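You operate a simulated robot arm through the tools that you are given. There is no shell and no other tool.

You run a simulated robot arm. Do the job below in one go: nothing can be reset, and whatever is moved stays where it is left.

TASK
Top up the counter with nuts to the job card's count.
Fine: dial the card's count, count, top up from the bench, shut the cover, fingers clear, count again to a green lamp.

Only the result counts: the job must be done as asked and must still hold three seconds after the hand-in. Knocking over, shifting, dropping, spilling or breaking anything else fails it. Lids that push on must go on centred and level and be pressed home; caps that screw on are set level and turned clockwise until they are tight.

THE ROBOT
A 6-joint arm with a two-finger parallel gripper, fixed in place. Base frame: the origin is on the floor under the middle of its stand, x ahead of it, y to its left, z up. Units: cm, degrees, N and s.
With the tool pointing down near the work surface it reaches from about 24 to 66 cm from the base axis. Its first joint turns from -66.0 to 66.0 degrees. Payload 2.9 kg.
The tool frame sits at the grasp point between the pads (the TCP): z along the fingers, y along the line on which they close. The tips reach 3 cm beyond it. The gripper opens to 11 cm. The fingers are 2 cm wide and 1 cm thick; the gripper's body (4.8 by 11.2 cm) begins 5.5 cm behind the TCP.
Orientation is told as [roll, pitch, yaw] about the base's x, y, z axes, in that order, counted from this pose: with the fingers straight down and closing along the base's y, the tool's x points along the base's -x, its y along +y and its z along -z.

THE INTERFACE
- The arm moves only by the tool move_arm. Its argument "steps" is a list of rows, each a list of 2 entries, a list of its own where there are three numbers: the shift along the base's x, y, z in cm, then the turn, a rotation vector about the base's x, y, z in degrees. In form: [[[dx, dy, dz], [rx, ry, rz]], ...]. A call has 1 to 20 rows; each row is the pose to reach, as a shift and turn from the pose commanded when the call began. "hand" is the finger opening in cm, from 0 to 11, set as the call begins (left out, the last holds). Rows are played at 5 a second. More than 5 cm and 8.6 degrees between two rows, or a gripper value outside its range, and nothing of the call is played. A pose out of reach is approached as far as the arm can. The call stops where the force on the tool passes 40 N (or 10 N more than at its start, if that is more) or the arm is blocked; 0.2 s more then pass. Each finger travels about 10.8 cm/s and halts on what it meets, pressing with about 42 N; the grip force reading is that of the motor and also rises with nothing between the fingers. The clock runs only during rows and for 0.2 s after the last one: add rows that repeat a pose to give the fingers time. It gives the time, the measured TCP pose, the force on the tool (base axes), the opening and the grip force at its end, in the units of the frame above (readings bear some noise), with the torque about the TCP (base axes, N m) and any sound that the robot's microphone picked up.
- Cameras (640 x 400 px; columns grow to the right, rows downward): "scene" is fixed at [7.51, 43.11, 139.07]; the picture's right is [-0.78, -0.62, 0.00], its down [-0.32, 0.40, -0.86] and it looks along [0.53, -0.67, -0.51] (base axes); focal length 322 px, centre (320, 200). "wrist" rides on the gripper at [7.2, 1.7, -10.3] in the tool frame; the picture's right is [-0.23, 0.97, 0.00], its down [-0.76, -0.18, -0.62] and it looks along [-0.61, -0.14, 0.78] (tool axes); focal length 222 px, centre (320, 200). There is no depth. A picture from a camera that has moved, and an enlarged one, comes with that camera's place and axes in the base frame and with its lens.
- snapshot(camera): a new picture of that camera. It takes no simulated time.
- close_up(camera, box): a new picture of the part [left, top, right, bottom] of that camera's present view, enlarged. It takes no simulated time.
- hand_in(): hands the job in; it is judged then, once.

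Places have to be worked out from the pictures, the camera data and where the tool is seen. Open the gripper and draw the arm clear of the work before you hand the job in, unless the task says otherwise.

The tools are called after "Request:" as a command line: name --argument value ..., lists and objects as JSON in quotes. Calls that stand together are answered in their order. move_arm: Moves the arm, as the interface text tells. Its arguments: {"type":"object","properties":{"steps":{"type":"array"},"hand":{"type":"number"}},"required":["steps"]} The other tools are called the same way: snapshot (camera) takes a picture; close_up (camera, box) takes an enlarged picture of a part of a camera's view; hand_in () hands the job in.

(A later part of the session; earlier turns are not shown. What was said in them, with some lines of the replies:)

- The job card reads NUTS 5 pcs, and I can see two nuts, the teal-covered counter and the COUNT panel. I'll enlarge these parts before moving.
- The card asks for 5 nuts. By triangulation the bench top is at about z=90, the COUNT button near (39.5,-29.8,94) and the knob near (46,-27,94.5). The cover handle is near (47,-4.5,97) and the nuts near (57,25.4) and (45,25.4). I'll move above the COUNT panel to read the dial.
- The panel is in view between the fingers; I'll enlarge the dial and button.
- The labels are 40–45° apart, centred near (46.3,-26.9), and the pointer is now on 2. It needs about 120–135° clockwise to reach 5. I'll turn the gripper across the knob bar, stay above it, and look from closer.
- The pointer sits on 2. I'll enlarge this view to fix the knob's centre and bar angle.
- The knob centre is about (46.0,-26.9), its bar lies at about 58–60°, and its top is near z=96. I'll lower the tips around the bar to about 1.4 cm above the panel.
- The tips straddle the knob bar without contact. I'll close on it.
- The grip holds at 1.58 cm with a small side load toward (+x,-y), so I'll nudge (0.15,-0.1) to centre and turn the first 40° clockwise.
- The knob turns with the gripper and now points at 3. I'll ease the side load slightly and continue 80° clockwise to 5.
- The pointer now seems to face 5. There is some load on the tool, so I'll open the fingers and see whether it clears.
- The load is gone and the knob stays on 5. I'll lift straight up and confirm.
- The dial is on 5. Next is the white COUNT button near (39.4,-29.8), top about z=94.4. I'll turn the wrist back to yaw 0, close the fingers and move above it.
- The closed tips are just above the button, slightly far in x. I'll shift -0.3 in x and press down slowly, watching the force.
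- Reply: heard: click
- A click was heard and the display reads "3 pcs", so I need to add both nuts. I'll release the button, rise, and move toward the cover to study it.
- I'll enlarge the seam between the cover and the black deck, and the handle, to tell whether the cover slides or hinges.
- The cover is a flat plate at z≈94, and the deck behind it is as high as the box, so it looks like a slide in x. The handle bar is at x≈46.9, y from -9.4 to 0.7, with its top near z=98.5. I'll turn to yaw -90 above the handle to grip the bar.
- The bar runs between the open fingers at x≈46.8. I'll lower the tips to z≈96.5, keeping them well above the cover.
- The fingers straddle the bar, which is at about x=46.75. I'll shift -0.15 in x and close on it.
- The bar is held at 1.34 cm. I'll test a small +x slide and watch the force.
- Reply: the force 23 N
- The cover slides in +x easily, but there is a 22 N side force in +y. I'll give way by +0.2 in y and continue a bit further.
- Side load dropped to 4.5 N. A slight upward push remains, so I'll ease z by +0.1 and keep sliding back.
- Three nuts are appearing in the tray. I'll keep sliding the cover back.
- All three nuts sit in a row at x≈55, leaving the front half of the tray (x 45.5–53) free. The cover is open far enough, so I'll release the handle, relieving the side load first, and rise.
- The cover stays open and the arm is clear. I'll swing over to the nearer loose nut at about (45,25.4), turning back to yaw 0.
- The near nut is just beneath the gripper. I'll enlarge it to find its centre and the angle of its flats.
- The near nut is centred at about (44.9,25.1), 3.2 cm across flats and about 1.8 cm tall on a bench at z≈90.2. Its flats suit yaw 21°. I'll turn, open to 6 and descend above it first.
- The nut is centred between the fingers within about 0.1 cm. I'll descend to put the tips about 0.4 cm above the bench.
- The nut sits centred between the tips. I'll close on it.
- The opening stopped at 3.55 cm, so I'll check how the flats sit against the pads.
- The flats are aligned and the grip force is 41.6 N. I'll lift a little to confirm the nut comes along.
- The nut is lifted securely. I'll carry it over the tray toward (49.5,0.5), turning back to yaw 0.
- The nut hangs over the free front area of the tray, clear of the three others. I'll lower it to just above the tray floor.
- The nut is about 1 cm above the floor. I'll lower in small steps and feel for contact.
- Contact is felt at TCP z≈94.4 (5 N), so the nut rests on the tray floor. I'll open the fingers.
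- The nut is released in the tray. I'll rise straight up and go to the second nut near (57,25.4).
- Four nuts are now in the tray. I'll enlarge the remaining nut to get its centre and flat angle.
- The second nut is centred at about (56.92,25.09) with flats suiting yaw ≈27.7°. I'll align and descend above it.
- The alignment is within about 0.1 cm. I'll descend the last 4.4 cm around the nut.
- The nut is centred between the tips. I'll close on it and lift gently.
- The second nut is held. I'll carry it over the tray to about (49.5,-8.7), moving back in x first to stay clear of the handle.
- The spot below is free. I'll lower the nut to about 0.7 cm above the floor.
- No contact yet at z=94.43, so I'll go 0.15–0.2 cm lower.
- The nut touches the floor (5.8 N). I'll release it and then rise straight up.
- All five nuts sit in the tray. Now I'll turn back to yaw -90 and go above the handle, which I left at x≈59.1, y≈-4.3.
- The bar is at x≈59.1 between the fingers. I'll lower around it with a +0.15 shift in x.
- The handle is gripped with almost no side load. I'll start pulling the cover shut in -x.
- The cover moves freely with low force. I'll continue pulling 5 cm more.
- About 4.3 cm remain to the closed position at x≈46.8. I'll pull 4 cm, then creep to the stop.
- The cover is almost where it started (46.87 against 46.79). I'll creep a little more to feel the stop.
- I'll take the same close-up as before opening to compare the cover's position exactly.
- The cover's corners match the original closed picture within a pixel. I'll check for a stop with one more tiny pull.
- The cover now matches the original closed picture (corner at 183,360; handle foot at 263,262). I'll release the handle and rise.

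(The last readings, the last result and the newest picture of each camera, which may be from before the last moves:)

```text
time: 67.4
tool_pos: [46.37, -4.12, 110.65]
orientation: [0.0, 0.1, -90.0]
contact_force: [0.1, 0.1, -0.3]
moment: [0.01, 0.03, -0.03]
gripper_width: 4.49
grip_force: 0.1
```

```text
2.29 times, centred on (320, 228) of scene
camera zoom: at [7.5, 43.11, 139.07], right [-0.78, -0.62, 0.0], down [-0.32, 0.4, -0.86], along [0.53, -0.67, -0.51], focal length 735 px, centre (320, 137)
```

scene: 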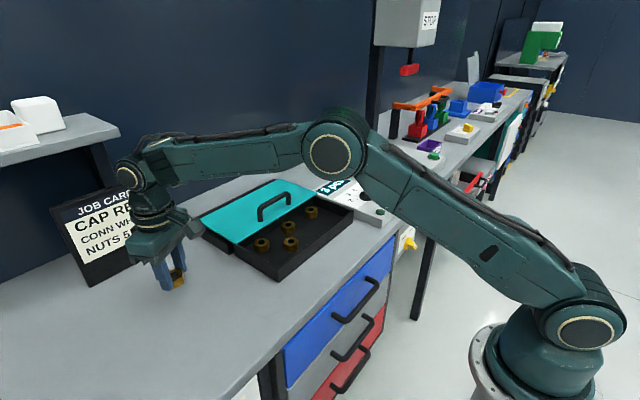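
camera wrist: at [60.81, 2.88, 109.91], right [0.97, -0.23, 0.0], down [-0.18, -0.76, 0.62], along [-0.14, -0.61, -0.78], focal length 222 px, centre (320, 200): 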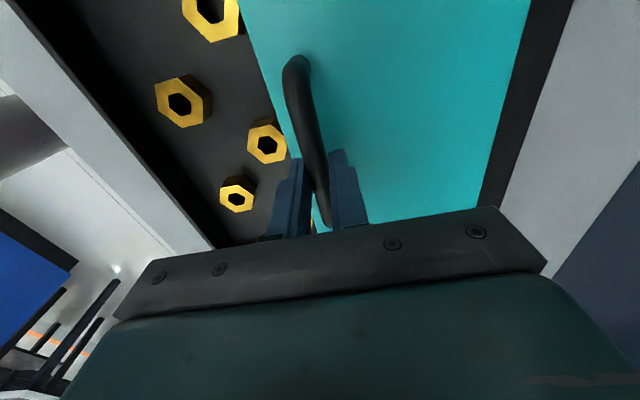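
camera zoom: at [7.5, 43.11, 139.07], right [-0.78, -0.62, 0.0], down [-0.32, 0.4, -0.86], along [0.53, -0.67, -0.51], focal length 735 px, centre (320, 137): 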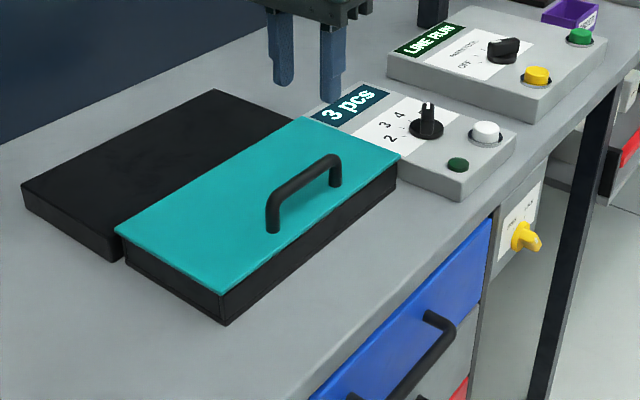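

The cover is shut exactly as at the start. Now I'll move to above the white button at (39.1,-29.85), turning to yaw 0 with the fingers closed.

Request:
move_arm --steps '[[[-0.6, -2, 0], [0, 0, 8]], [[-1.2, -4, 0], [0, 0, 16]], [[-1.8, -6.2, 0], [0, 0, 24]], [[-2.4, -8.4, 0], [0, 0, 32]], [[-3, -10.6, 0], [0, 0, 40]], [[-3.6, -12.8, 0], [0, 0, 48]], [[-4.2, -15, 0], [0, 0, 56]], [[-4.8, -17.2, 0], [0, 0, 64]], [[-5.4, -19.4, -0.5], [0, 0, 72]], [[-6, -21.6, -2], [0, 0, 80]], [[-6.7, -23.8, -5], [0, 0, 87]], [[-7.3, -25.5, -8], [0, 0, 90]], [[-7.3, -25.5, -9.8], [0, 0, 90]], [[-7.3, -25.5, -9.8], [0, 0, 90]]]' --hand 0

Request:
snapshot --camera "wrist"

Request:
close_up --camera "scene" --box '[330, 140, 440, 230]'

```text
time: 70.4
tool_pos: [39.07, -29.87, 100.85]
orientation: [-0.1, -0.1, 0.0]
contact_force: [0.2, 0.0, 0.3]
moment: [0.04, 0.01, 0.02]
gripper_width: 0.0
grip_force: 38.1
```

```text
taken
camera wrist: at [31.73, -28.13, 111.21], right [0.23, 0.97, 0.0], down [0.76, -0.18, 0.62], along [0.61, -0.14, -0.78], focal length 222 px, centre (320, 200)
```

wrist: 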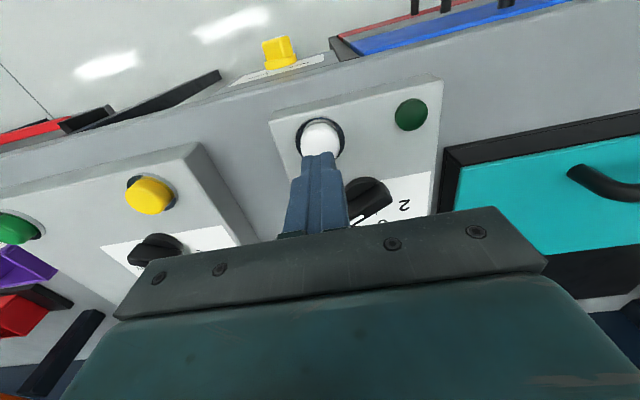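

```text
4.44 times, centred on (385, 185) of scene
camera zoom: at [7.51, 43.11, 139.07], right [-0.78, -0.62, 0.0], down [-0.32, 0.4, -0.86], along [0.53, -0.67, -0.51], focal length 1429 px, centre (31, 267)
```

zoom: 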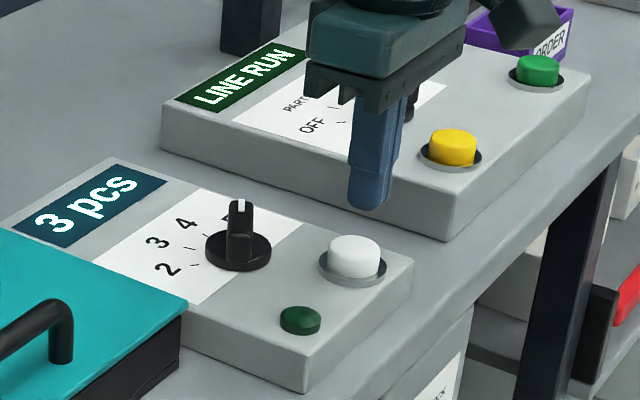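

The tips are above the button as before. I'll press down slowly to about z=97.

Request:
move_arm --steps '[[[0, 0, -1.8], [0, 0, 0]], [[0, 0, -2.8], [0, 0, 0]], [[0, 0, -3.2], [0, 0, 0]], [[0, 0, -3.5], [0, 0, 0]], [[0, 0, -3.7], [0, 0, 0]], [[0, 0, -3.9], [0, 0, 0]]]' --hand 0

Request:
close_up --camera "scene" --box '[330, 140, 440, 230]'

```text
time: 71.8
tool_pos: [39.11, -29.95, 97.07]
orientation: [0.0, -0.1, -0.1]
contact_force: [-1.6, 1.8, 13.8]
moment: [0.08, 0.04, -0.08]
gripper_width: 0.0
grip_force: 37.9
heard: click
```

```text
4.44 times, centred on (385, 185) of scene
camera zoom: at [7.48, 43.13, 139.07], right [-0.78, -0.62, 0.0], down [-0.32, 0.4, -0.86], along [0.53, -0.67, -0.51], focal length 1429 px, centre (31, 267)
```

zoom: 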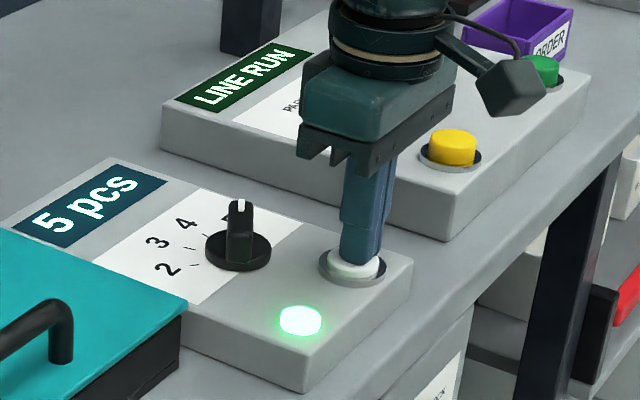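

The display reads "5 pcs" and the lamp is green. I'll lift off, open the gripper, and draw the arm well clear.

Request:
move_arm --steps '[[[0, 0, 2], [0, 0, 0]], [[0, 0, 6], [0, 0, 0]], [[0, 0, 10], [0, 0, 0]], [[0, 0, 14.5], [0, 0, 0]], [[0, 1, 19], [0, 0, 0]], [[0, 3, 23.5], [0, 0, 0]], [[0, 3, 23.5], [0, 0, 0]]]' --hand 0

Request:
move_arm --steps '[[[0, 0, 0], [0, 0, 0]], [[0, 0, 0], [0, 0, 0]], [[0, 0, 0], [0, 0, 0]], [[0, 0, 0], [0, 0, 0]], [[0, 0, 0], [0, 0, 0]]]' --hand 8

Request:
snapshot --camera "scene"

Request:
close_up --camera "scene" --box '[180, 140, 460, 315]'

```text
time: 73.4
tool_pos: [39.27, -26.98, 120.45]
orientation: [0.0, 0.0, 0.1]
contact_force: [1.0, 0.5, -0.1]
moment: [0.0, 0.01, -0.03]
gripper_width: 0.0
grip_force: 37.8
```

```text
time: 74.6
tool_pos: [39.24, -26.85, 120.38]
orientation: [0.0, 0.0, 0.0]
contact_force: [0.4, 0.4, 0.1]
moment: [-0.02, -0.02, 0.02]
gripper_width: 8.0
grip_force: 0.1
```

```text
taken
```

scene: 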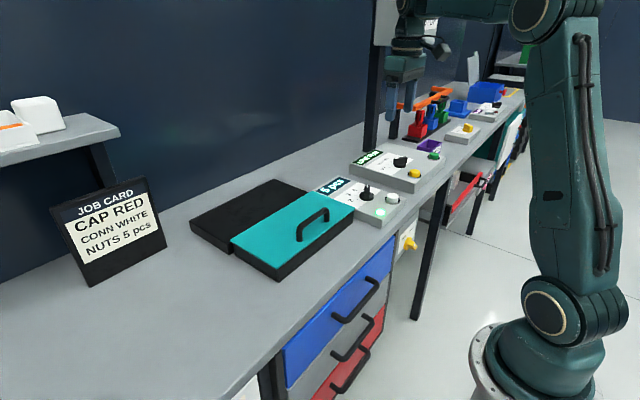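

```text
2.29 times, centred on (320, 228) of scene
camera zoom: at [7.51, 43.11, 139.07], right [-0.78, -0.62, 0.0], down [-0.32, 0.4, -0.86], along [0.53, -0.67, -0.51], focal length 735 px, centre (320, 137)
```

zoom: 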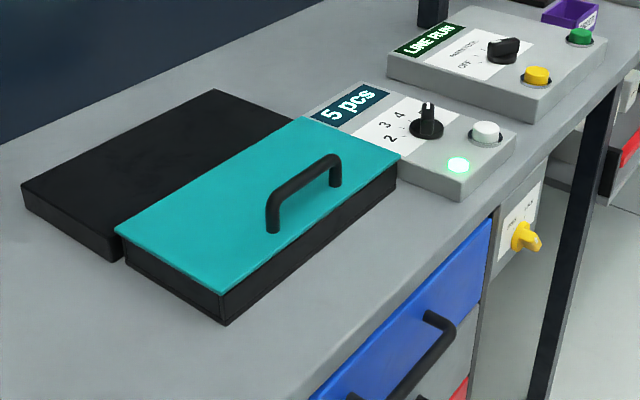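

The lamp stays green at "5 pcs" with the dial on 5. The cover is shut, nothing else has moved, and the open gripper is well clear of the work, so I'll hand the job in.

Request:
hand_in

```text
The job is handed in.
```

The counter now holds 5 nuts, as the job card asks. The second count showed "5 pcs" with a green lamp, and I've handed the job in.

- **Dial:** it stood on 2, and I turned it to 5.
- **First count:** the display read 3 pcs, so two were missing.
- **Top-up:** I slid the cover back, set both loose nuts from the bench in the front of the tray, and slid the cover shut to where it started.
- **Final count:** I pressed the button with the fingers clear of the counter. The lamp was still green about three seconds later.

The arm was drawn up clear with the gripper open before the hand-in. The last pictures show nothing else shifted.
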